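You operate a simulated robot arm through the tools that you are given. There is no shell and no other tool.

The job below is to be done with a simulated robot arm. You get a single attempt, and the scene is never put back.

## Task
Turn the open sack out into the purple tray and mark it with the blue clip.
Fine: sack empty and back; the clip is in the top drawer, which ends shut; spill nothing. Set down upright: open grey sack.

It is judged by the outcome, as a careful person would: the job done as asked, and still so three seconds after it is handed in. It fails if anything else is knocked over, pushed out of place, dropped, spilled or broken.

## Robot
A 6-joint arm with a two-finger gripper, fixed in place. Base frame: the origin is on the floor under the middle of its stand, x ahead of it, y to its left, z up. Lengths are in mm, angles in degrees, forces in N, time in s.
It reaches about 1637 mm from its shoulder. Its first joint turns from -166.0 to 166.0 degrees. Payload 3.43 kg.
The TCP is the grasp point between the finger pads, 20 mm short of the fingertips. In the tool frame z runs along the fingers and y along their closing line. The gripper opens to 190 mm; its body begins 248 mm behind the TCP.
Orientation is that of the tool frame in the base frame, as a unit quaternion [x, y, z, w]. With the fingers straight down and closing along the base's y, the tool's x points along the base's -x, its y along +y and its z along -z.

## Interface
- The arm moves only by the tool move_arm. Its argument "plan" is a list of rows, each a list of 6 numbers: the shift along the tool's x, y, z in m, then the turn, a rotation vector about the tool's x, y, z in degrees. In form: [[x, y, z, rx, ry, rz], ...]. A call has 1 to 20 rows; each row is the pose to reach, as a shift and turn from the pose commanded when the call began, along the tool's axes at that moment. "hand" is the gripper command, from -1 (shut) to 1 (fully open), values between in proportion, set as the call begins (left out, the last holds). A row lasts 0.2 s, in which the tool goes at most 50 mm and 8.6 degrees; a call with a longer step from one row to the next is refused whole, and so is a gripper value outside its range. A pose out of reach is approached as far as the arm can. The call stops where the force on the tool passes 50 N (or 10 N more than at its start, if that is more) or the arm is blocked; 0.2 s more then pass. Each finger travels about 45 mm/s and halts on what it meets, pressing with about 20 N; the grip force reading is that of the motor and also rises with nothing between the fingers. The clock runs only during rows and for 0.2 s after the last one: add rows that repeat a pose to give the fingers time. The reply holds the time, the measured pose of the TCP, the force on the tool along the base axes, the opening and the grip force, in the units named above and with some noise, with the torque about the TCP (base axes, N m) and any sound that the robot's microphone picked up.
- Cameras (640 x 400 px; columns grow to the right, rows downward): "scene" is fixed at [50.9, -648.9, 1622.9]; the picture's right is [0.23, -0.97, 0.00], its down [0.85, 0.20, -0.48] and it looks along [0.47, 0.11, 0.88] (base axes); focal length 214 px, centre (320, 200). "wrist" rides on the gripper at [70, -8, -288] in the tool frame; the picture's right is [0.12, 0.99, 0.00], its down [-0.96, 0.12, -0.25] and it looks along [-0.25, 0.03, 0.97] (tool axes); focal length 261 px, centre (320, 200). There is no depth. A picture from a camera that has moved, and an enlarged one, comes with that camera's place and axes in the base frame and with its lens.
- snapshot(camera): a new picture of that camera. It takes no simulated time.
- slide_trunk(by): slides the trunk up (or, below 0, down) by that many mm; the arm rides with it, the base frame stays. It gives what a move gives, with no picture.
- zoom(camera, box): a new picture of the part [left, top, right, bottom] of that camera's present view, enlarged. It takes no simulated time.
- job_done(): hands the job in; it is judged then, once.

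Nothing tells you positions but the pictures and the camera data. Unless the task says otherwise, let go and move clear before handing in.

The tools are called after ">>>" as name(argument=value, ...) on one line, values as JSON. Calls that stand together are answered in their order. move_arm: Moves the arm, as the interface text tells. Its arguments: {"type":"object","properties":{"plan":{"type":"array","items":{"type":"array","items":{"type":"number"}}},"hand":{"type":"number"}},"required":["plan"]} The other tools are called the same way: slide_trunk (by) moves the trunk up or down; snapshot (camera) takes a picture; zoom (camera, box) takes an enlarged picture of a part of a camera's view; job_done () hands the job in.

At the start:

```text
time_s: 0.0
tool_pos: [684.5, -225.2, 1251.8]
tcp_rot: [0.0, 1.0, 0.001, 0.0]
contact_force: [0.0, -0.1, 0.3]
torque: [-0.01, 0.01, -0.03]
grip_width: 190.0
gripper_force: 0.1
trunk travel left (down, up): [-175.0, 65.0]
```

scene: 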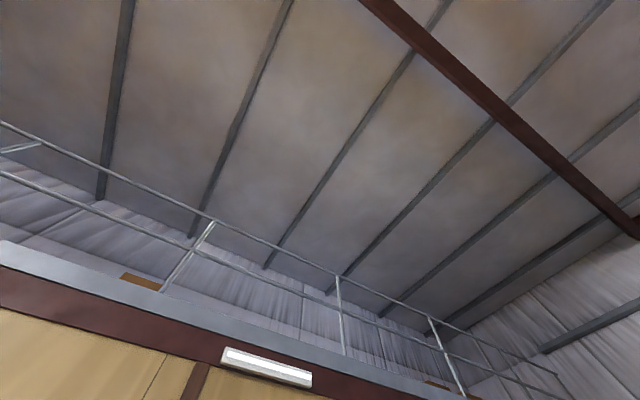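
wrist: 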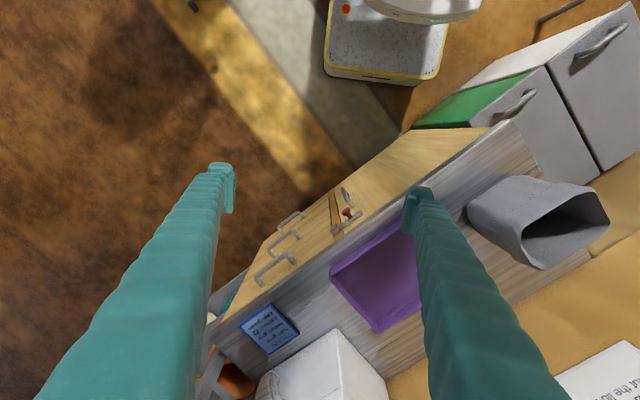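

The scene camera faces the ceiling, so only the wrist view is useful. It shows a bench with a purple tray, a grey sack and a chest of drawers with handles. I'll enlarge the wrist view before moving.

>>> zoom(camera="wrist", box=[200, 160, 440, 400])

>>> zoom(camera="wrist", box=[400, 100, 640, 300])

>>> zoom(camera="scene", box=[0, 0, 640, 400])

```text
1.67 times, centred on (320, 280) of wrist
camera zoom: at [613.4, -235.1, 1538.4], right [-0.12, 0.99, 0.0], down [0.96, 0.12, 0.25], along [0.25, 0.03, -0.97], focal length 434 px, centre (320, 67)
```

zoom: 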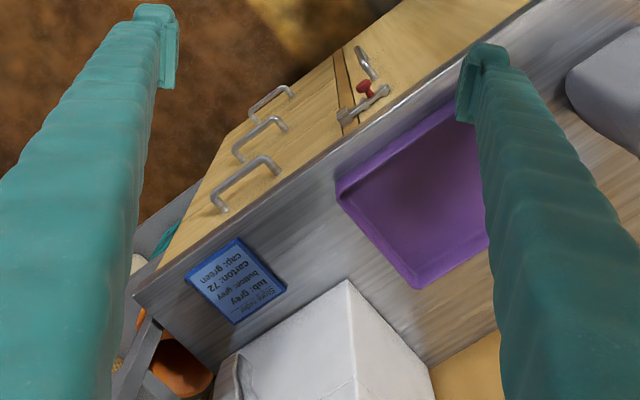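

```text
2.00 times, centred on (520, 200) of wrist
camera zoom: at [613.4, -235.1, 1538.4], right [-0.12, 0.99, 0.0], down [0.96, 0.12, 0.25], along [0.25, 0.03, -0.97], focal length 521 px, centre (-80, 200)
```

zoom: 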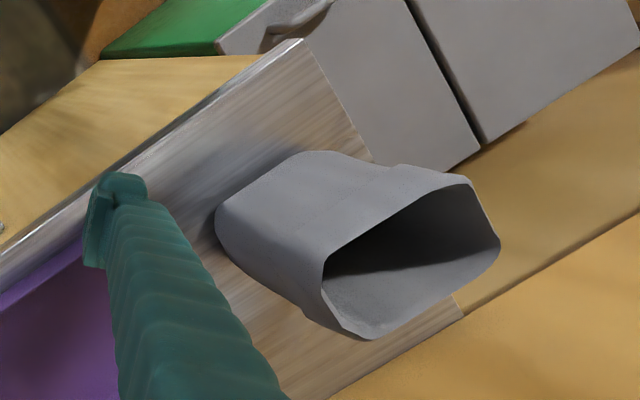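

```text
1.00 times, centred on (320, 200) of scene (not enlarged: the box is as wide or as high as the picture)
camera zoom: at [50.9, -648.9, 1622.9], right [0.23, -0.97, 0.0], down [0.85, 0.2, -0.48], along [0.47, 0.11, 0.88], focal length 214 px, centre (320, 200)
```

zoom: 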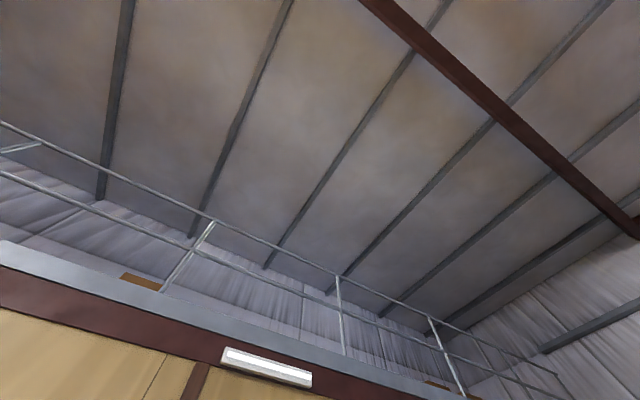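

Only the wrist camera shows the work area. I'll move sideways at this height to get parallax and find out how far away things are.

>>> move_arm(plan=[[0.0, 0.04, 0, 0, 0, 0], [0.0, 0.08, 0, 0, 0, 0], [0, 0.12, 0, 0, 0, 0], [0, 0.16, 0, 0, 0, 0], [0, 0.2, 0, 0, 0, 0], [0, 0.2, 0, 0, 0, 0]])

>>> snapshot(camera="wrist")

```text
time_s: 1.4
tool_pos: [683.5, -23.4, 1251.6]
tcp_rot: [0.0, 1.0, 0.0, 0.0]
contact_force: [0.3, -1.0, 0.0]
torque: [0.0, -0.02, 0.01]
grip_width: 189.9
gripper_force: 0.1
trunk travel left (down, up): [-175.0, 65.0]
```

```text
taken
camera wrist: at [613.4, -33.7, 1538.5], right [-0.12, 0.99, 0.0], down [0.96, 0.12, 0.25], along [0.25, 0.03, -0.97], focal length 261 px, centre (320, 200)
```

wrist: 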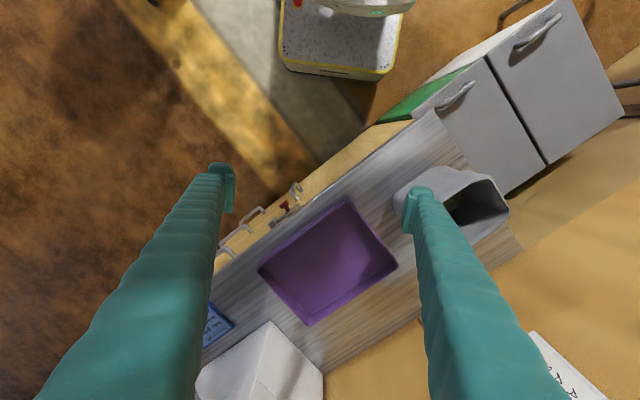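

The counter top comes out at about z = 0.89 m. Next I'll move over the note, drawer and box area to read the blue note and see more detail.

>>> move_arm(plan=[[-0.0275, -0.0375, 0, 0, 0, 0], [-0.055, -0.075, 0, 0, 0, 0], [-0.0825, -0.1125, 0, 0, 0, 0], [-0.11, -0.15, 0, 0, 0, 0], [-0.1375, -0.1875, 0, 0, 0, 0], [-0.165, -0.225, 0, 0, 0, 0], [-0.1925, -0.2625, 0, 0, 0, 0], [-0.22, -0.3, 0, 0, 0, 0], [-0.22, -0.3, 0, 0, 0, 0]])

>>> snapshot(camera="wrist")

```text
time_s: 3.4
tool_pos: [873.9, -311.6, 1215.0]
tcp_rot: [0.0, 1.0, -0.001, 0.002]
contact_force: [0.7, -0.9, 0.6]
torque: [0.03, -0.01, 0.0]
grip_width: 190.0
gripper_force: 0.1
out of reach, approached as far as the arm can: row 6, 7, 8, 9
trunk travel left (down, up): [-175.0, 65.0]
```

```text
taken
camera wrist: at [801.8, -320.0, 1501.5], right [-0.12, 0.99, 0.0], down [0.96, 0.12, 0.25], along [0.25, 0.03, -0.97], focal length 261 px, centre (320, 200)
```

wrist: 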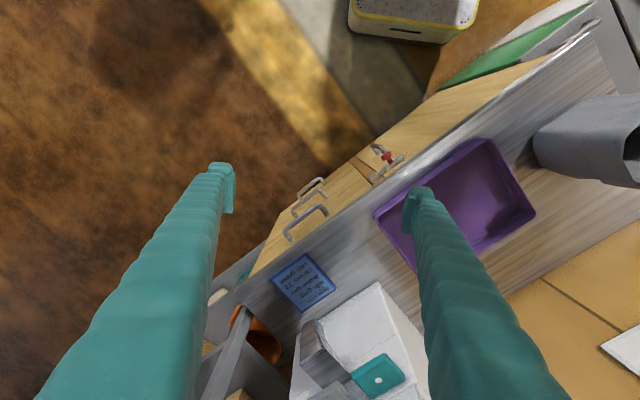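

The reach limit shows up at this height. I'll zoom in on the note, the drawers and the items.

>>> zoom(camera="wrist", box=[250, 240, 350, 320])

>>> zoom(camera="wrist", box=[270, 120, 430, 250])

>>> zoom(camera="wrist", box=[190, 250, 450, 400])

>>> zoom(camera="wrist", box=[430, 50, 640, 230])

```text
5.00 times, centred on (300, 280) of wrist
camera zoom: at [801.8, -320.0, 1501.5], right [-0.12, 0.99, 0.0], down [0.96, 0.12, 0.25], along [0.25, 0.03, -0.97], focal length 1303 px, centre (420, -200)
```

zoom: 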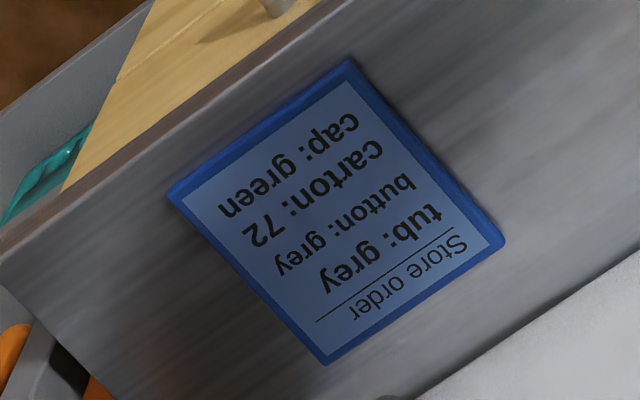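

```text
3.08 times, centred on (350, 185) of wrist
camera zoom: at [801.8, -320.0, 1501.5], right [-0.12, 0.99, 0.0], down [0.96, 0.12, 0.25], along [0.25, 0.03, -0.97], focal length 802 px, centre (228, 246)
```

zoom: 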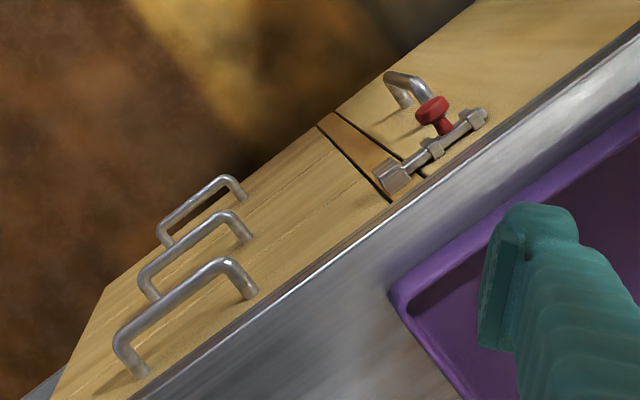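

```text
2.46 times, centred on (320, 325) of wrist
camera zoom: at [801.8, -320.0, 1501.5], right [-0.12, 0.99, 0.0], down [0.96, 0.12, 0.25], along [0.25, 0.03, -0.97], focal length 642 px, centre (320, -108)
```

zoom: 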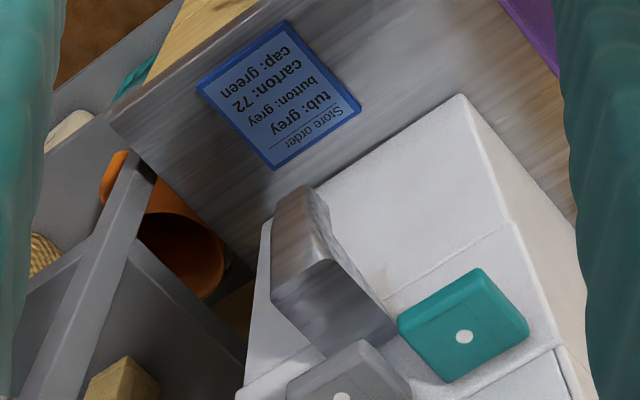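

```text
2.22 times, centred on (535, 140) of wrist
camera zoom: at [801.8, -320.0, 1501.5], right [-0.12, 0.99, 0.0], down [0.96, 0.12, 0.25], along [0.25, 0.03, -0.97], focal length 579 px, centre (-158, 333)
```

zoom: 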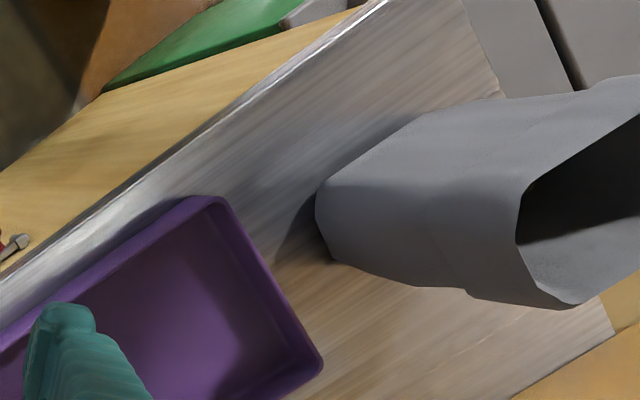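

The counter sits at about 45° to the base axes, with its drawers to the right, a cupboard door with a bolt, and the sack standing on the left. I'll move over the sack and yaw 45° so the view lines up with the counter.

>>> move_arm(plan=[[0.031, 0.026, -0.003, 0, 0, -3.75], [0.062, 0.052, -0.006, 0, 0, -7.5], [0.093, 0.078, -0.009, 0, 0, -11.25], [0.124, 0.104, -0.012, 0, 0, -15], [0.155, 0.13, -0.015, 0, 0, -18.75], [0.186, 0.156, -0.018, 0, 0, -22.5], [0.217, 0.182, -0.021, 0, 0, -26.25], [0.248, 0.208, -0.024, 0, 0, -30], [0.279, 0.234, -0.027, 0, 0, -33.75], [0.31, 0.26, -0.03, 0, 0, -37.5], [0.341, 0.286, -0.033, 0, 0, -41.25], [0.374, 0.312, -0.035, 0, 0, -45], [0.374, 0.312, -0.035, 0, 0, -45]])

>>> snapshot(camera="wrist")

```text
time_s: 6.2
tool_pos: [500.1, 2.9, 1250.1]
tcp_rot: [-0.382, 0.924, 0.0, 0.0]
contact_force: [-0.7, 0.1, 0.3]
torque: [0.0, -0.11, 0.0]
grip_width: 190.0
gripper_force: 0.1
trunk travel left (down, up): [-175.0, 65.0]
```

```text
taken
camera wrist: at [456.1, -53.7, 1537.4], right [-0.79, 0.62, 0.0], down [0.6, 0.76, 0.25], along [0.15, 0.19, -0.97], focal length 261 px, centre (320, 200)
```

wrist: 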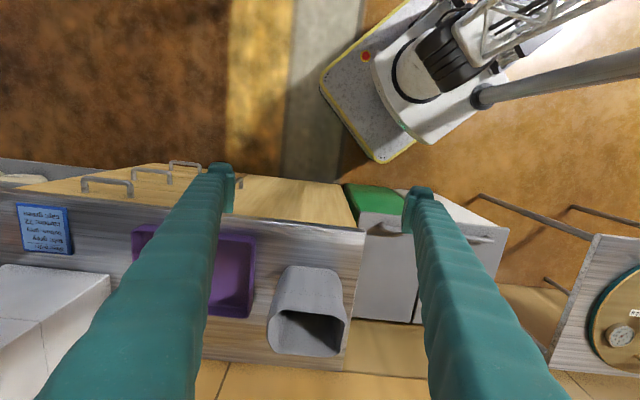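

The view now lines up with the counter. I'll zoom in on the sack and the rest of the bench.

>>> zoom(camera="wrist", box=[240, 240, 380, 370])

>>> zoom(camera="wrist", box=[0, 140, 240, 300])

>>> zoom(camera="wrist", box=[340, 160, 640, 390])

```text
3.08 times, centred on (310, 305) of wrist
camera zoom: at [456.1, -53.7, 1537.4], right [-0.79, 0.62, 0.0], down [0.6, 0.76, 0.25], along [0.15, 0.19, -0.97], focal length 802 px, centre (351, -123)
```

zoom: 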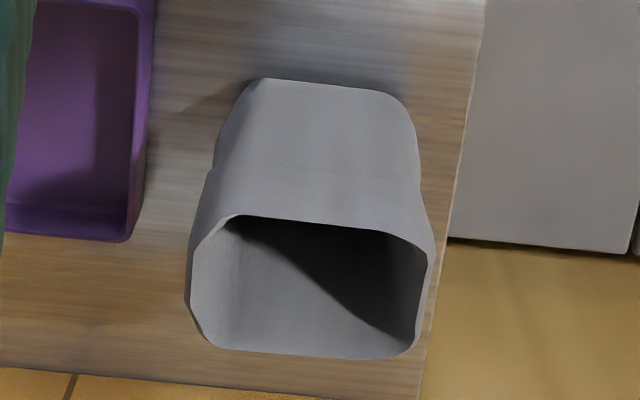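

```text
2.50 times, centred on (120, 220) of wrist
camera zoom: at [456.1, -53.7, 1537.4], right [-0.79, 0.62, 0.0], down [0.6, 0.76, 0.25], along [0.15, 0.19, -0.97], focal length 652 px, centre (820, 150)
```

zoom: 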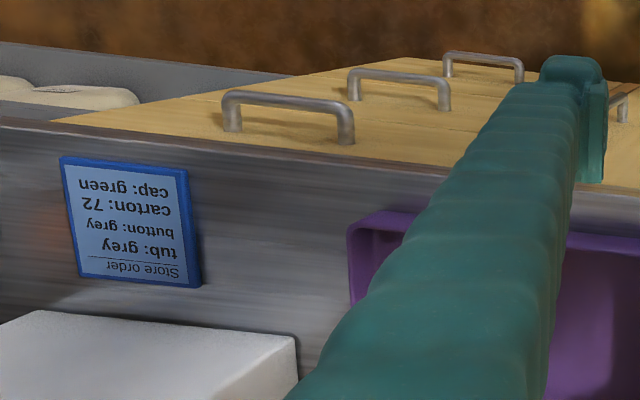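

```text
1.74 times, centred on (490, 275) of wrist
camera zoom: at [456.1, -53.7, 1537.4], right [-0.79, 0.62, 0.0], down [0.6, 0.76, 0.25], along [0.15, 0.19, -0.97], focal length 453 px, centre (24, 70)
```

zoom: 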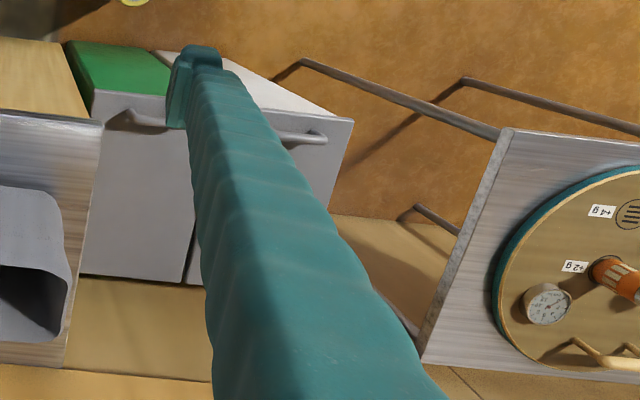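

The sack stands near (737, 260) with its rim at about z = 1070. I'll move over it to look inside.

>>> move_arm(plan=[[-0.038, 0.002, 0, 0, 0, 0], [-0.076, 0.004, 0, 0, 0, 0], [-0.114, 0.006, 0, 0, 0, 0], [-0.152, 0.008, 0, 0, 0, 0], [-0.19, 0.01, 0, 0, 0, 0], [-0.228, 0.012, 0, 0, 0, 0], [-0.266, 0.012, 0, 0, 0, 0], [-0.266, 0.012, 0, 0, 0, 0]])

>>> snapshot(camera="wrist")

```text
time_s: 8.0
tool_pos: [682.8, 199.7, 1249.2]
tcp_rot: [-0.382, 0.924, 0.0, 0.0]
contact_force: [-0.2, 0.0, 0.5]
torque: [-0.05, 0.08, 0.02]
grip_width: 190.1
gripper_force: 0.2
trunk travel left (down, up): [-175.0, 65.0]
```

```text
taken
camera wrist: at [639.1, 143.0, 1535.6], right [-0.79, 0.62, 0.0], down [0.6, 0.76, 0.25], along [0.15, 0.19, -0.97], focal length 261 px, centre (320, 200)
```

wrist: 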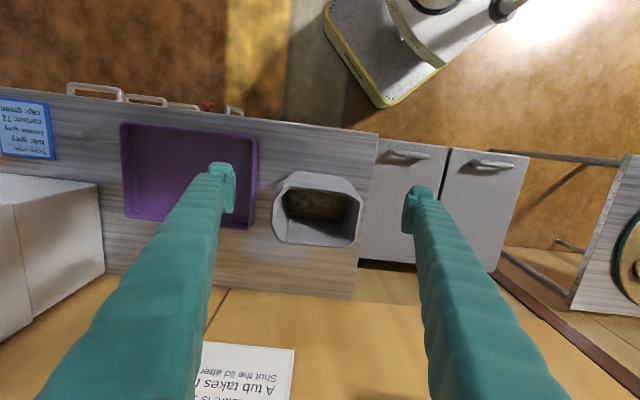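

>>> zoom(camera="wrist", box=[250, 150, 390, 270])

>>> zoom(camera="wrist", box=[0, 60, 260, 240])

>>> zoom(camera="wrist", box=[180, 320, 320, 400])

```text
3.33 times, centred on (320, 210) of wrist
camera zoom: at [639.1, 143.0, 1535.6], right [-0.79, 0.62, 0.0], down [0.6, 0.76, 0.25], along [0.15, 0.19, -0.97], focal length 869 px, centre (320, 167)
```

zoom: 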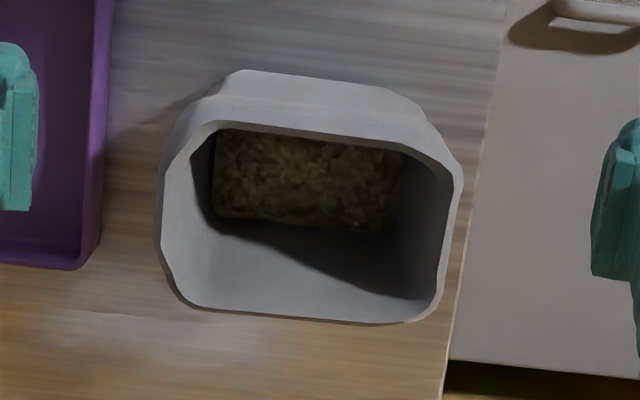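

```text
2.22 times, centred on (130, 150) of wrist
camera zoom: at [639.1, 143.0, 1535.6], right [-0.79, 0.62, 0.0], down [0.6, 0.76, 0.25], along [0.15, 0.19, -0.97], focal length 579 px, centre (742, 311)
```

zoom: 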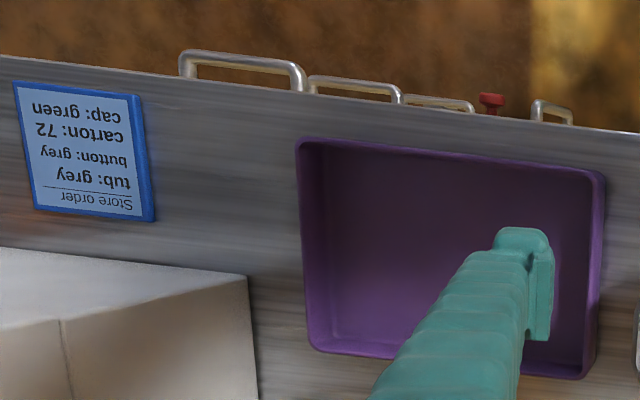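

```text
4.57 times, centred on (250, 360) of wrist
camera zoom: at [639.1, 143.0, 1535.6], right [-0.79, 0.62, 0.0], down [0.6, 0.76, 0.25], along [0.15, 0.19, -0.97], focal length 1192 px, centre (640, -531)
```

zoom: 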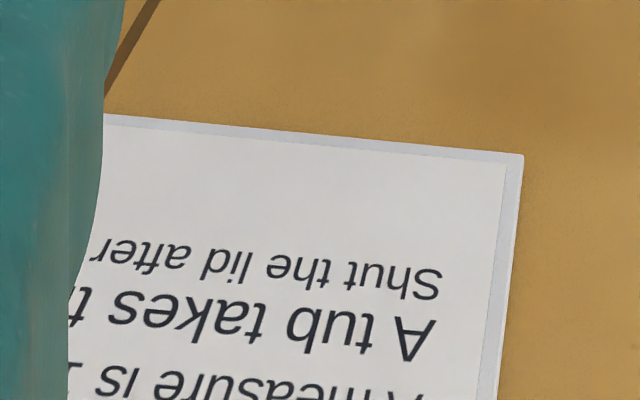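

The sack holds loose grain. There's also a white sign beyond the counter, so I'll tilt the tool to read it in case it matters.

>>> move_arm(plan=[[0, 0, 0, 0, -8, 0], [0, 0, 0, 0, -16, 0], [0, 0, 0, 0, -24, 0], [0, 0, 0, 0, -30, 0], [0, 0, 0, 0, -30, 0]])

>>> snapshot(camera="wrist")

```text
time_s: 9.2
tool_pos: [680.6, 198.2, 1249.1]
tcp_rot: [-0.369, 0.892, 0.099, 0.24]
contact_force: [-0.9, -0.7, -0.8]
torque: [-0.01, -0.04, -0.02]
grip_width: 189.9
gripper_force: 0.0
trunk travel left (down, up): [-175.0, 65.0]
```

```text
taken
camera wrist: at [541.8, 46.8, 1463.0], right [-0.78, 0.63, -0.06], down [0.42, 0.58, 0.7], along [0.47, 0.51, -0.72], focal length 261 px, centre (320, 200)
```

wrist: 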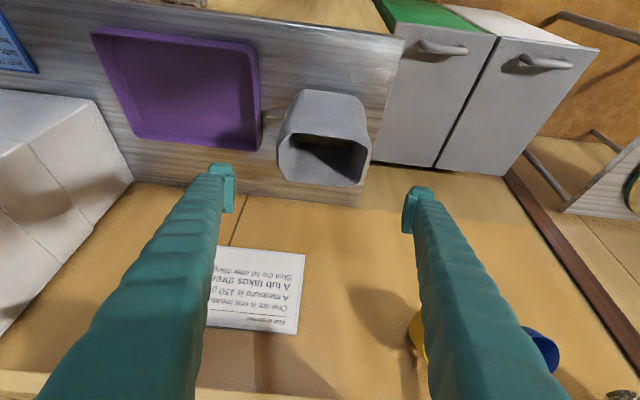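

>>> zoom(camera="wrist", box=[205, 240, 315, 340])

>>> zoom(camera="wrist", box=[80, 10, 400, 210])

```text
4.00 times, centred on (260, 290) of wrist
camera zoom: at [541.8, 46.8, 1463.0], right [-0.78, 0.63, -0.06], down [0.42, 0.58, 0.7], along [0.47, 0.51, -0.72], focal length 1043 px, centre (560, -160)
```

zoom: 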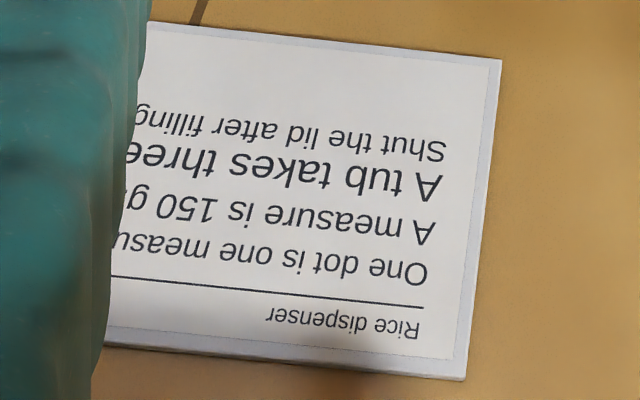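

```text
2.00 times, centred on (240, 110) of wrist
camera zoom: at [541.8, 46.8, 1463.0], right [-0.78, 0.63, -0.06], down [0.42, 0.58, 0.7], along [0.47, 0.51, -0.72], focal length 521 px, centre (480, 380)
```

zoom: 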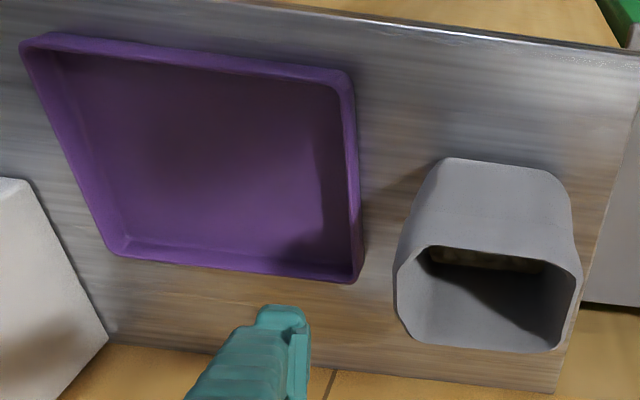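

The card is about a rice dispenser and has nothing to do with this job. The sack is roughly 165 mm (along the counter) by 108 mm at the rim, which is at z≈1060 above a counter at z≈855. I'll test in free air whether a level tool pointing into the counter is reachable, because rolling about that axis would give a clean pour.

>>> move_arm(plan=[[0, 0, 0, 0, -7.5, 0], [0, 0, 0, 0, -15, 0], [0, 0, 0, 0, -22.5, 0], [0, 0, 0, 0, -30, 0], [0, 0, 0, 0, -37.5, 0], [0, 0, 0, 0, -45, 0], [0, 0, 0, 0, -52.5, 0], [0, 0, 0, 0, -60, 0], [0, 0, 0, 0, -60, 0]])

>>> snapshot(camera="wrist")

```text
time_s: 11.2
tool_pos: [680.8, 198.9, 1249.9]
tcp_rot: [-0.27, 0.653, 0.27, 0.654]
contact_force: [-0.5, 0.5, 0.0]
torque: [-0.02, 0.03, 0.01]
grip_width: 190.0
gripper_force: 0.0
trunk travel left (down, up): [-175.0, 65.0]
```

```text
taken
camera wrist: at [482.9, -11.7, 1178.1], right [-0.7, 0.7, -0.12], down [-0.26, -0.09, 0.96], along [0.66, 0.71, 0.25], focal length 261 px, centre (320, 200)
```

wrist: 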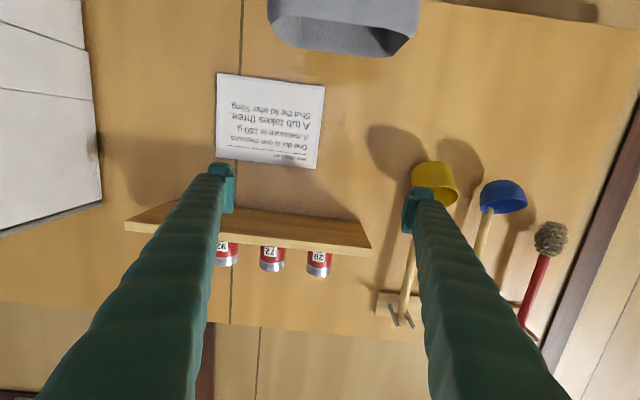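

A level tool is reachable. The tan surface is a wall panel behind the counter. Now I'll test the pour roll about the tool axis in free air to check the wrist joint's range.

>>> move_arm(plan=[[0, 0, 0, 0, 0, 8.5], [0, 0, 0, 0, 0, 17], [0, 0, 0, 0, 0, 25.5], [0, 0, 0, 0, 0, 34], [0, 0, 0, 0, 0, 42.5], [0, 0, 0, 0, 0, 51], [0, 0, 0, 0, 0, 59.5], [0, 0, 0, 0, 0, 68], [0, 0, 0, 0, 0, 76.5], [0, 0, 0, 0, 0, 85], [0, 0, 0, 0, 0, 93.5], [0, 0, 0, 0, 0, 102], [0, 0, 0, 0, 0, 110.5], [0, 0, 0, 0, 0, 119], [0, 0, 0, 0, 0, 127.5], [0, 0, 0, 0, 0, 136], [0, 0, 0, 0, 0, 144.5], [0, 0, 0, 0, 0, 153], [0, 0, 0, 0, 0, 161.5], [0, 0, 0, 0, 0, 170]])

>>> snapshot(camera="wrist")

```text
time_s: 15.4
tool_pos: [680.3, 198.9, 1250.5]
tcp_rot: [0.627, 0.327, 0.674, -0.214]
contact_force: [-0.4, -0.4, -0.8]
torque: [0.0, 0.03, 0.0]
grip_width: 190.1
gripper_force: 0.1
trunk travel left (down, up): [-175.0, 65.0]
```

```text
taken
camera wrist: at [462.7, 9.1, 1317.3], right [0.68, -0.68, 0.29], down [0.02, -0.37, -0.93], along [0.74, 0.63, -0.24], focal length 261 px, centre (320, 200)
```

wrist: 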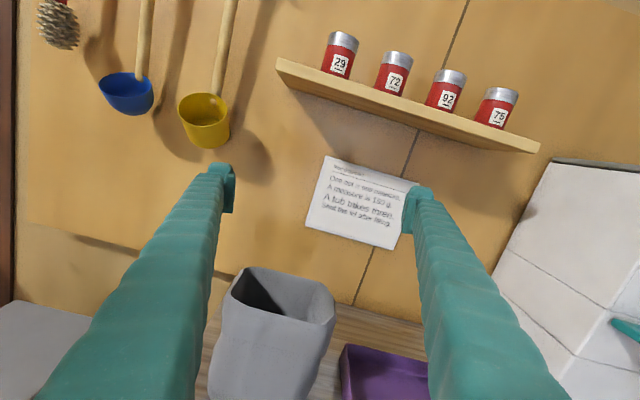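

Rolling through 170° works. I'll see if it goes further, since that would let me keep the camera on top during the grasp.

>>> move_arm(plan=[[0, 0, 0, 0, 0, 8.5], [0, 0, 0, 0, 0, 17], [0, 0, 0, 0, 0, 25.5], [0, 0, 0, 0, 0, 34], [0, 0, 0, 0, 0, 42.5], [0, 0, 0, 0, 0, 51], [0, 0, 0, 0, 0, 59.5], [0, 0, 0, 0, 0, 68], [0, 0, 0, 0, 0, 76.5], [0, 0, 0, 0, 0, 85], [0, 0, 0, 0, 0, 93.5], [0, 0, 0, 0, 0, 102], [0, 0, 0, 0, 0, 110.5], [0, 0, 0, 0, 0, 119], [0, 0, 0, 0, 0, 127.5], [0, 0, 0, 0, 0, 136], [0, 0, 0, 0, 0, 144.5], [0, 0, 0, 0, 0, 153], [0, 0, 0, 0, 0, 161.5], [0, 0, 0, 0, 0, 170]])

```text
time_s: 19.8
tool_pos: [715.4, 275.6, 1196.7]
tcp_rot: [-0.342, 0.584, 0.041, 0.735]
contact_force: [-0.7, 0.8, 0.5]
torque: [-0.02, 0.05, -0.01]
grip_width: 189.8
gripper_force: 0.0
out of reach, approached as far as the arm can: row 16, 17, 18, 19, 20
trunk travel left (down, up): [-175.0, 65.0]
stopped in row 20: the arm was blocked; the commanded pose is now the measured one
```

The roll limit is about 117° past the camera-on-top pose. So I'll grasp with the camera on top and pour by rolling the other way, which I've already covered. First I'll untwist to a level tool with the camera on top.

>>> move_arm(plan=[[-0.0016, -0.0033, -0.0034, -0.13, -0.845, -7.575], [-0.0032, -0.0066, -0.0067, -0.27, -1.69, -15.15], [-0.0049, -0.01, -0.0101, -0.4, -2.535, -22.73], [-0.0065, -0.0133, -0.0134, -0.53, -3.38, -30.3], [-0.0081, -0.0166, -0.0168, -0.67, -4.225, -37.88], [-0.0097, -0.0199, -0.0201, -0.8, -5.07, -45.45], [-0.0113, -0.0232, -0.0235, -0.93, -5.915, -53.03], [-0.013, -0.0266, -0.0268, -1.07, -6.76, -60.6], [-0.0146, -0.0299, -0.0302, -1.2, -7.605, -68.18], [-0.0162, -0.0332, -0.0336, -1.335, -8.45, -75.75], [-0.0178, -0.0365, -0.0369, -1.47, -9.295, -83.33], [-0.0194, -0.0398, -0.0403, -1.6, -10.14, -90.9], [-0.0211, -0.0432, -0.0436, -1.735, -10.985, -98.48], [-0.0227, -0.0465, -0.047, -1.87, -11.83, -106.05], [-0.0243, -0.0498, -0.0503, -2.0, -12.675, -113.63], [-0.0259, -0.0531, -0.0537, -2.136, -13.52, -121.2], [-0.0275, -0.0564, -0.057, -2.27, -14.365, -128.78], [-0.0292, -0.0598, -0.0604, -2.4, -15.21, -136.35], [-0.0308, -0.0631, -0.0637, -2.54, -16.055, -143.93], [-0.0324, -0.0664, -0.0671, -2.67, -16.9, -151.5]])

>>> snapshot(camera="wrist")

```text
time_s: 24.0
tool_pos: [681.4, 199.8, 1248.7]
tcp_rot: [0.653, 0.271, 0.654, -0.27]
contact_force: [-0.5, 0.7, -0.5]
torque: [0.0, -0.01, 0.03]
grip_width: 190.0
gripper_force: 0.0
trunk travel left (down, up): [-175.0, 65.0]
```

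```text
taken
camera wrist: at [472.4, 1.8, 1318.1], right [0.7, -0.7, 0.12], down [-0.09, -0.26, -0.96], along [0.71, 0.66, -0.25], focal length 261 px, centre (320, 200)
```

wrist: 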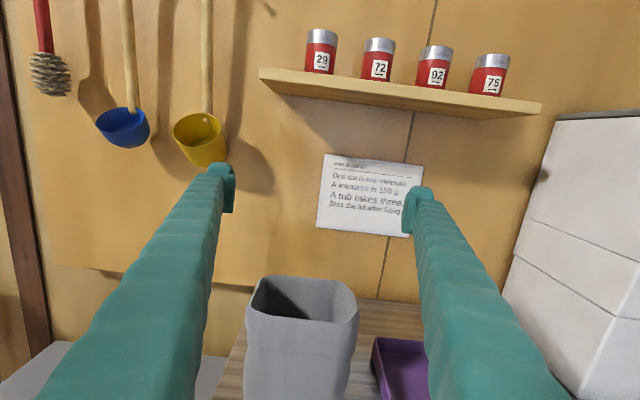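

The level tool with the camera on top is ready. I'll zoom in on the sack and tray from here.

>>> zoom(camera="wrist", box=[210, 250, 450, 400])

```text
2.67 times, centred on (330, 325) of wrist
camera zoom: at [472.4, 1.8, 1318.1], right [0.7, -0.7, 0.12], down [-0.09, -0.26, -0.96], along [0.71, 0.66, -0.25], focal length 695 px, centre (293, -133)
```

zoom: 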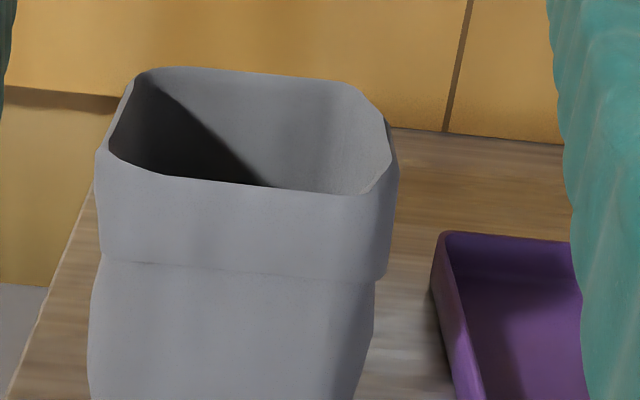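

The sack has a folded collar and is about 163 mm wide, so the fit inside the 190 mm opening is tight. I'll back off a little and drop to grasp height in front of it to centre precisely.

>>> move_arm(plan=[[0, 0, -0.035, 0, 0, 0], [-0.02, 0, -0.063, 0, 0, 0], [-0.065, 0, -0.063, 0, 0, 0], [-0.11, 0, -0.063, 0, 0, 0], [-0.155, 0, -0.063, 0, 0, 0], [-0.2, 0, -0.063, 0, 0, 0], [-0.245, 0, -0.063, 0, 0, 0], [-0.285, 0, -0.063, 0, 0, 0], [-0.285, 0, -0.063, 0, 0, 0]])

>>> snapshot(camera="wrist")

```text
time_s: 26.0
tool_pos: [729.9, 110.5, 1028.3]
tcp_rot: [0.653, 0.273, 0.652, -0.273]
contact_force: [0.2, 0.4, 0.1]
torque: [0.02, 0.03, -0.03]
grip_width: 189.8
gripper_force: 0.1
out of reach, approached as far as the arm can: row 4, 5, 6, 7, 8, 9
trunk travel left (down, up): [-175.0, 65.0]
```

```text
taken
camera wrist: at [521.8, -89.8, 1097.2], right [0.71, -0.7, 0.12], down [-0.09, -0.26, -0.96], along [0.7, 0.67, -0.25], focal length 261 px, centre (320, 200)
```

wrist: 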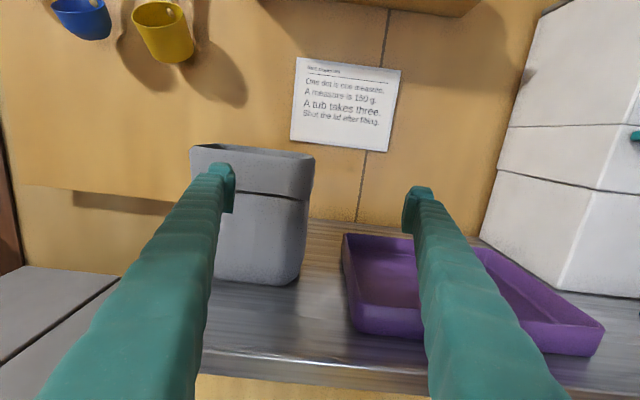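

Close to the base and this low, the level pose is out of reach. I'll go back up, lower the trunk for more room, and come down on the sack vertically with the fingers either side of it.

>>> move_arm(plan=[[0.045, 0, 0, 0, 0, 0], [0.09, -0.01, 0, 0, 0, 0], [0.13, -0.03, 0, 0, 0, 0], [0.17, -0.055, 0, 0, 0, 0], [0.21, -0.08, 0, 0, 0, 0], [0.25, -0.098, 0.006, 0, 0, 0], [0.272, -0.098, 0.006, 0, 0, 0], [0.272, -0.098, 0.006, 0, 0, 0]])

>>> slide_trunk(by=-150)

>>> snapshot(camera="wrist")

```text
time_s: 27.8
tool_pos: [659.4, 184.7, 1295.9]
tcp_rot: [0.653, 0.271, 0.653, -0.27]
contact_force: [-0.4, 0.5, 0.5]
torque: [0.03, 0.0, 0.06]
grip_width: 190.0
gripper_force: 0.0
trunk travel left (down, up): [-175.0, 65.0]
```

```text
time_s: 29.6
tool_pos: [659.2, 183.9, 1145.9]
tcp_rot: [0.653, 0.271, 0.653, -0.271]
contact_force: [0.4, 0.5, -0.8]
torque: [0.03, 0.0, -0.01]
grip_width: 189.9
gripper_force: 0.0
trunk travel left (down, up): [-25.0, 215.0]
```

```text
taken
camera wrist: at [449.4, -14.6, 1216.0], right [0.7, -0.7, 0.12], down [-0.09, -0.26, -0.96], along [0.71, 0.66, -0.25], focal length 261 px, centre (320, 200)
```

wrist: 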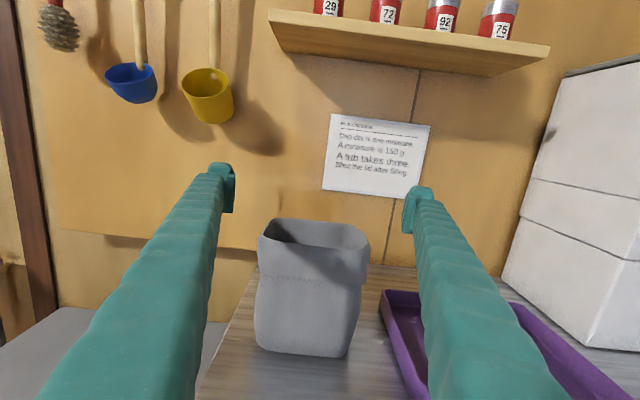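

>>> zoom(camera="wrist", box=[220, 190, 420, 370])

```text
2.22 times, centred on (320, 280) of wrist
camera zoom: at [449.4, -14.6, 1216.0], right [0.7, -0.7, 0.12], down [-0.09, -0.26, -0.96], along [0.71, 0.66, -0.25], focal length 579 px, centre (320, 22)
```

zoom: 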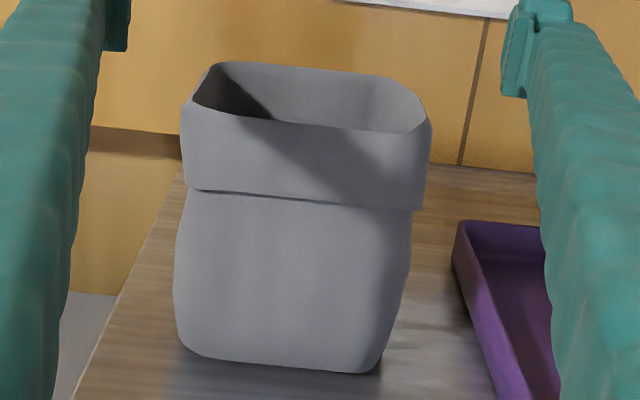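

The sack is about 170 mm wide along the counter but only 108 mm deep. Gripping front to back, with the tool pointing along the counter from its right-hand end, fits far better. I'll reorient that way at a safe height.

>>> move_arm(plan=[[0, -0.018, 0.0097, -7.5, 0, 0], [0, -0.036, 0.0193, -15, 0, 0], [0, -0.054, 0.029, -22.5, 0, 0], [0, -0.072, 0.0387, -30, 0, 0], [0, -0.09, 0.0483, -37.5, 0, 0], [0, -0.108, 0.058, -45, 0, 0], [0, -0.126, 0.0677, -52.5, 0, 0], [0, -0.144, 0.0773, -60, 0, 0], [0, -0.162, 0.087, -67.5, 0, 0], [0, -0.18, 0.0967, -75, 0, 0], [0, -0.198, 0.1063, -82.5, 0, 0], [0, -0.216, 0.116, -90, 0, 0], [0, -0.216, 0.116, -90, 0, 0]])

>>> snapshot(camera="wrist")

```text
time_s: 32.4
tool_pos: [643.7, 226.9, 1147.0]
tcp_rot: [0.693, 0.143, 0.692, -0.143]
contact_force: [0.4, 0.5, 0.0]
torque: [-0.02, -0.01, -0.01]
grip_width: 189.8
gripper_force: 0.0
out of reach, approached as far as the arm can: row 3, 4, 5, 6, 7, 8, 9, 10, 11, 12, 13
trunk travel left (down, up): [-25.0, 215.0]
```

```text
taken
camera wrist: at [377.7, 119.2, 1218.2], right [0.39, -0.91, 0.12], down [-0.18, -0.2, -0.96], along [0.9, 0.36, -0.25], focal length 261 px, centre (320, 200)
```

wrist: 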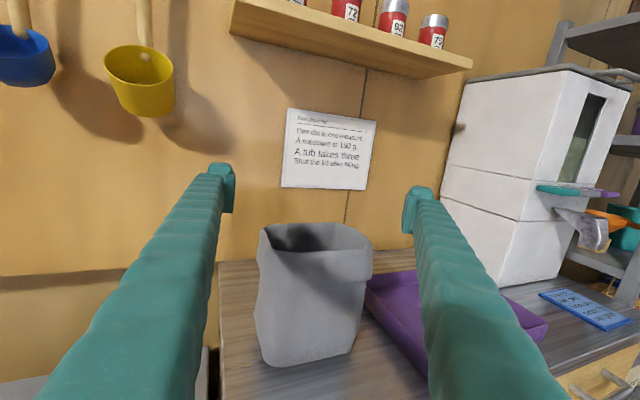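

The wrist passed too close to the base. I'll move the TCP outward first, clear above the sack, and then finish the turn.

>>> move_arm(plan=[[0.01, -0.0144, 0.0323, 0, 0, 0], [0.02, -0.0287, 0.0646, 0, 0, 0], [0.025, -0.0431, 0.097, 0, 0, 0], [0.025, -0.0574, 0.1293, 0, 0, 0], [0.025, -0.0718, 0.1616, 0, 0, 0], [0.025, -0.0718, 0.1616, -7.6, 0, 0], [0.025, -0.0718, 0.1616, -15.2, 0, 0], [0.025, -0.0718, 0.1616, -22.8, 0, 0], [0.025, -0.0718, 0.1616, -30.4, 0, 0], [0.025, -0.0718, 0.1616, -38, 0, 0], [0.025, -0.0718, 0.1616, -45.6, 0, 0], [0.025, -0.0718, 0.1616, -53.2, 0, 0], [0.025, -0.0718, 0.1616, -60.8, 0, 0], [0.025, -0.0718, 0.1616, -68.3, 0, 0], [0.025, -0.0718, 0.1616, -68.3, 0, 0]])

>>> snapshot(camera="wrist")

```text
time_s: 35.5
tool_pos: [775.1, 314.9, 1175.6]
tcp_rot: [0.693, 0.166, 0.682, -0.164]
contact_force: [0.8, -0.1, -0.3]
torque: [0.01, 0.0, 0.02]
grip_width: 190.1
gripper_force: 0.0
out of reach, approached as far as the arm can: row 1, 2, 3, 4, 5, 6, 7, 8, 9, 10, 11, 12, 13, 14, 15
trunk travel left (down, up): [-25.0, 215.0]
```

```text
taken
camera wrist: at [516.2, 192.2, 1250.0], right [0.45, -0.89, 0.12], down [-0.18, -0.22, -0.96], along [0.87, 0.41, -0.26], focal length 261 px, centre (320, 200)
```

wrist: 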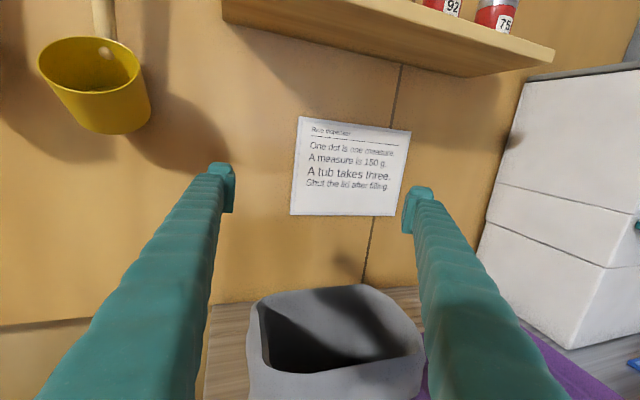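

Yawing right of the arm plane is blocked in this wrist configuration, but the forward-pointing pose with its roll works. I'll go back to that and use a straight-in approach with careful centring; the rounded corners will help.

>>> move_arm(plan=[[0, 0, 0, 6, 0.3, -0.06], [0, 0, 0, 12, 0.6, -0.12], [0, 0, 0, 18, 0.89, -0.18], [-0.006, 0.014, -0.0335, 18, 0.89, -0.18], [-0.012, 0.0279, -0.067, 18, 0.89, -0.18], [-0.018, 0.0418, -0.1004, 18, 0.89, -0.18], [-0.024, 0.0558, -0.1339, 18, 0.89, -0.18], [-0.03, 0.0697, -0.1674, 18, 0.89, -0.18], [-0.03, 0.0697, -0.1674, 18, 0.89, -0.18]])

>>> snapshot(camera="wrist")

```text
time_s: 37.5
tool_pos: [657.5, 177.7, 1146.5]
tcp_rot: [0.653, 0.27, 0.654, -0.27]
contact_force: [-0.1, -0.2, 0.0]
torque: [-0.01, 0.0, -0.04]
grip_width: 190.0
gripper_force: 0.0
trunk travel left (down, up): [-25.0, 215.0]
```

```text
taken
camera wrist: at [448.6, -19.6, 1216.5], right [0.7, -0.7, 0.12], down [-0.09, -0.26, -0.96], along [0.71, 0.66, -0.24], focal length 261 px, centre (320, 200)
```

wrist: 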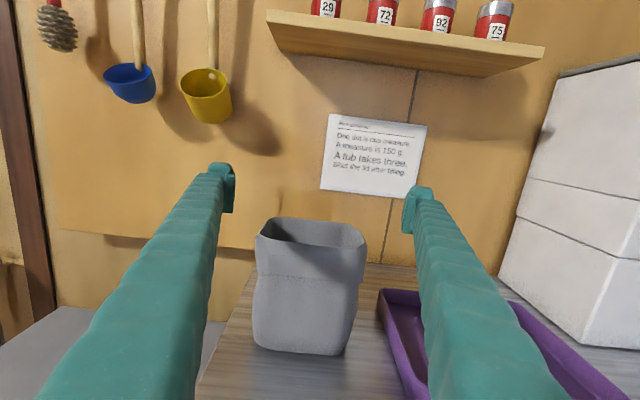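

Back in the good pose. I'll lower the trunk the last 25 mm, then come down in front of the sack with the tips about 45 mm short of it.

>>> slide_trunk(by=-25)

>>> move_arm(plan=[[-0.04, 0, 0, 0, 0, 0], [-0.08, 0, 0, 0, 0, 0], [-0.08, 0, 0, 0, 0, 0]])

```text
time_s: 38.3
tool_pos: [659.5, 178.3, 1121.5]
tcp_rot: [0.653, 0.269, 0.654, -0.269]
contact_force: [-0.4, -0.1, 0.2]
torque: [-0.02, -0.01, -0.02]
grip_width: 190.1
gripper_force: 0.0
trunk travel left (down, up): [0.0, 240.0]
```

```text
time_s: 39.1
tool_pos: [656.6, 176.4, 1041.5]
tcp_rot: [0.653, 0.27, 0.654, -0.27]
contact_force: [-0.6, 0.3, -1.6]
torque: [0.03, 0.03, -0.03]
grip_width: 189.9
gripper_force: 0.0
trunk travel left (down, up): [0.0, 240.0]
```

>>> move_arm(plan=[[-0.025, 0, 0, 0, 0, 0], [-0.05, 0, 0, 0, 0, 0], [-0.05, 0, 0, 0, 0, 0]])

>>> snapshot(camera="wrist")

```text
time_s: 39.9
tool_pos: [656.8, 177.5, 992.1]
tcp_rot: [0.654, 0.269, 0.654, -0.269]
contact_force: [-0.4, 0.0, -0.1]
torque: [-0.03, 0.01, -0.04]
grip_width: 189.9
gripper_force: 0.0
trunk travel left (down, up): [0.0, 240.0]
```

```text
taken
camera wrist: at [447.1, -20.7, 1061.3], right [0.7, -0.7, 0.12], down [-0.09, -0.26, -0.96], along [0.71, 0.66, -0.25], focal length 261 px, centre (320, 200)
```

wrist: 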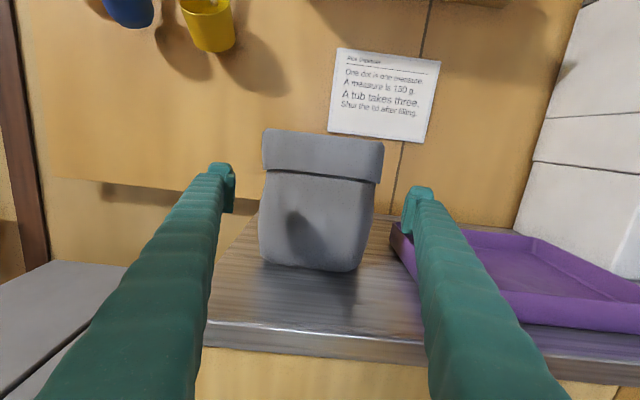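

>>> zoom(camera="wrist", box=[200, 110, 450, 290])

```text
2.22 times, centred on (325, 200) of wrist
camera zoom: at [447.1, -20.7, 1061.3], right [0.7, -0.7, 0.12], down [-0.09, -0.26, -0.96], along [0.71, 0.66, -0.25], focal length 579 px, centre (309, 200)
```

zoom: 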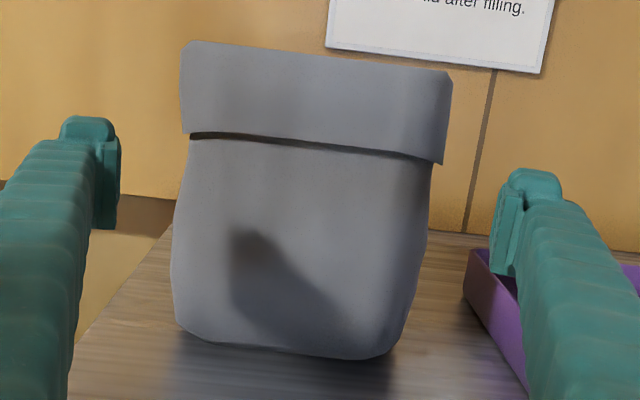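

The fingers (t≈244 to 434) and the sack (t≈252 to 426) are centred on each other to within about 1 mm. I'll lower to grip height below the collar, then slide straight in slowly.

>>> move_arm(plan=[[-0.021, 0, 0, 0, 0, 0], [-0.042, 0, 0, 0, 0, 0], [-0.042, 0, 0.015, 0, 0, 0], [-0.042, 0, 0.03, 0, 0, 0], [-0.042, 0, 0.045, 0, 0, 0], [-0.042, 0, 0.06, 0, 0, 0], [-0.042, 0, 0.06, 0, 0, 0]], hand=1)

>>> snapshot(camera="wrist")

```text
time_s: 41.5
tool_pos: [702.3, 219.0, 950.0]
tcp_rot: [0.653, 0.269, 0.655, -0.269]
contact_force: [0.7, 0.0, 0.3]
torque: [0.0, -0.03, -0.02]
grip_width: 189.8
gripper_force: 0.1
out of reach, approached as far as the arm can: row 2, 3, 4
trunk travel left (down, up): [0.0, 240.0]
```

```text
taken
camera wrist: at [491.6, 22.1, 1019.8], right [0.7, -0.7, 0.12], down [-0.09, -0.26, -0.96], along [0.71, 0.66, -0.24], focal length 261 px, centre (320, 200)
```

wrist: 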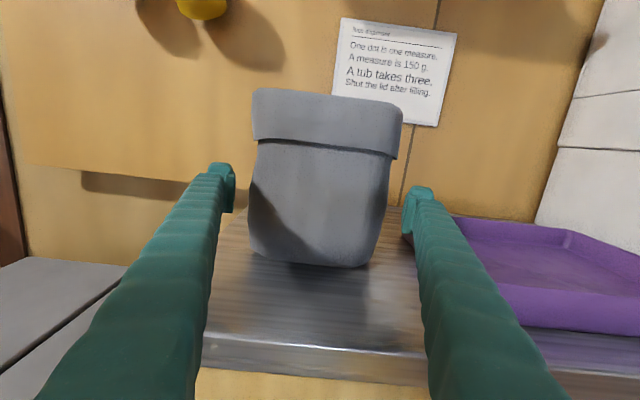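

>>> zoom(camera="wrist", box=[190, 70, 450, 280])

```text
1.90 times, centred on (320, 175) of wrist
camera zoom: at [491.6, 22.1, 1019.8], right [0.7, -0.7, 0.12], down [-0.09, -0.26, -0.96], along [0.71, 0.66, -0.24], focal length 496 px, centre (320, 248)
```

zoom: 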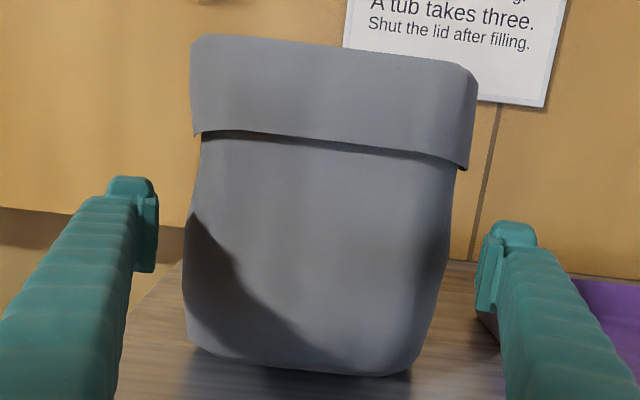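

Clearance is about 13 mm on both sides at this height. I'll advance the remaining 52 mm.

>>> move_arm(plan=[[0, 0, 0.013, 0, 0, 0], [0, 0, 0.026, 0, 0, 0], [0, 0, 0.039, 0, 0, 0], [0, 0, 0.052, 0, 0, 0], [0, 0, 0.052, 0, 0, 0]])

>>> zoom(camera="wrist", box=[170, 50, 470, 290])

```text
time_s: 42.7
tool_pos: [739.0, 257.7, 949.9]
tcp_rot: [0.654, 0.27, 0.653, -0.27]
contact_force: [-0.5, -0.8, 0.2]
torque: [-0.02, -0.01, 0.03]
grip_width: 190.1
gripper_force: 0.0
trunk travel left (down, up): [0.0, 240.0]
```

```text
1.67 times, centred on (320, 170) of wrist
camera zoom: at [528.8, 59.8, 1020.5], right [0.7, -0.7, 0.12], down [-0.09, -0.26, -0.96], along [0.71, 0.66, -0.24], focal length 434 px, centre (320, 250)
```

zoom: 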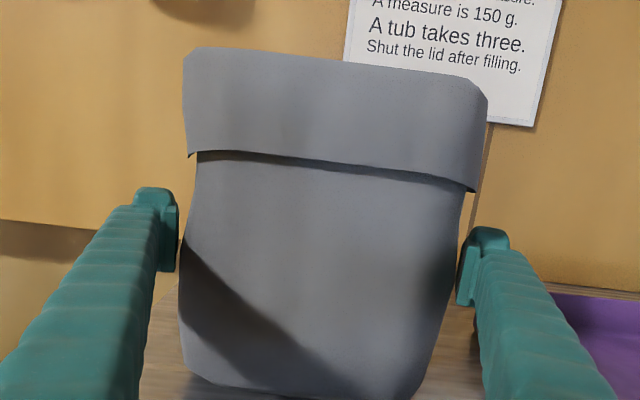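

The fingers are either side of the sack with no contact. Closing now.

>>> move_arm(plan=[[0, 0, 0, 0, 0, 0], [0, 0, 0, 0, 0, 0], [0, 0, 0, 0, 0, 0], [0, 0, 0, 0, 0, 0], [0, 0, 0, 0, 0, 0], [0, 0, 0, 0, 0, 0]], hand=-1)

>>> zoom(camera="wrist", box=[170, 50, 470, 290])

```text
time_s: 44.1
tool_pos: [738.4, 257.5, 951.0]
tcp_rot: [0.654, 0.269, 0.654, -0.269]
contact_force: [-3.0, 0.9, 0.3]
torque: [0.03, -0.06, 0.0]
grip_width: 181.0
gripper_force: 19.9
trunk travel left (down, up): [0.0, 240.0]
```

```text
1.67 times, centred on (320, 170) of wrist
camera zoom: at [528.7, 59.8, 1020.5], right [0.7, -0.7, 0.12], down [-0.09, -0.26, -0.96], along [0.71, 0.66, -0.24], focal length 434 px, centre (320, 250)
```

zoom: 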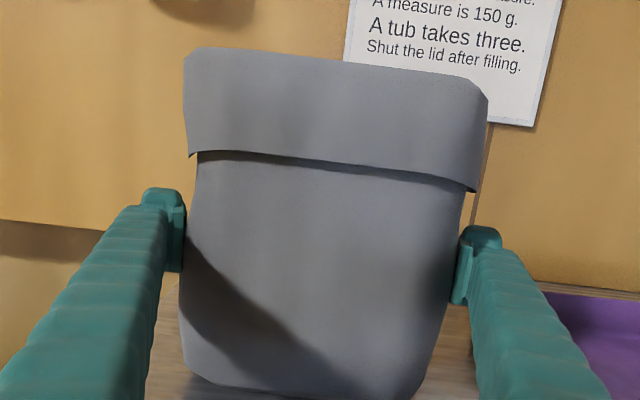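

Gripped at 181 mm with 20 N. I'll lift a little to check the hold and the weight.

>>> move_arm(plan=[[0.005, 0, 0, 0, 0, 0], [0.012, 0, 0, 0, 0, 0], [0.02, 0, 0, 0, 0, 0], [0.03, 0, 0, 0, 0, 0], [0.03, 0, 0, 0, 0, 0]], hand=-1)

>>> zoom(camera="wrist", box=[170, 50, 470, 290])

```text
time_s: 45.3
tool_pos: [739.1, 256.9, 980.4]
tcp_rot: [0.654, 0.27, 0.653, -0.27]
contact_force: [0.4, -0.4, -7.2]
torque: [-0.05, 0.01, 0.02]
grip_width: 181.8
gripper_force: 19.5
trunk travel left (down, up): [0.0, 240.0]
```

```text
1.67 times, centred on (320, 170) of wrist
camera zoom: at [528.8, 59.9, 1049.5], right [0.7, -0.7, 0.12], down [-0.09, -0.26, -0.96], along [0.71, 0.66, -0.25], focal length 434 px, centre (320, 250)
```

zoom: 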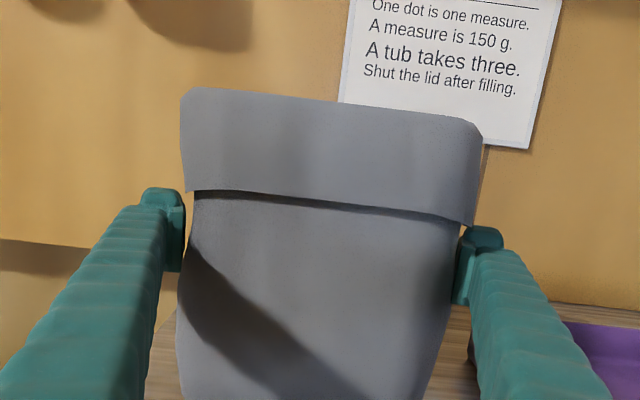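

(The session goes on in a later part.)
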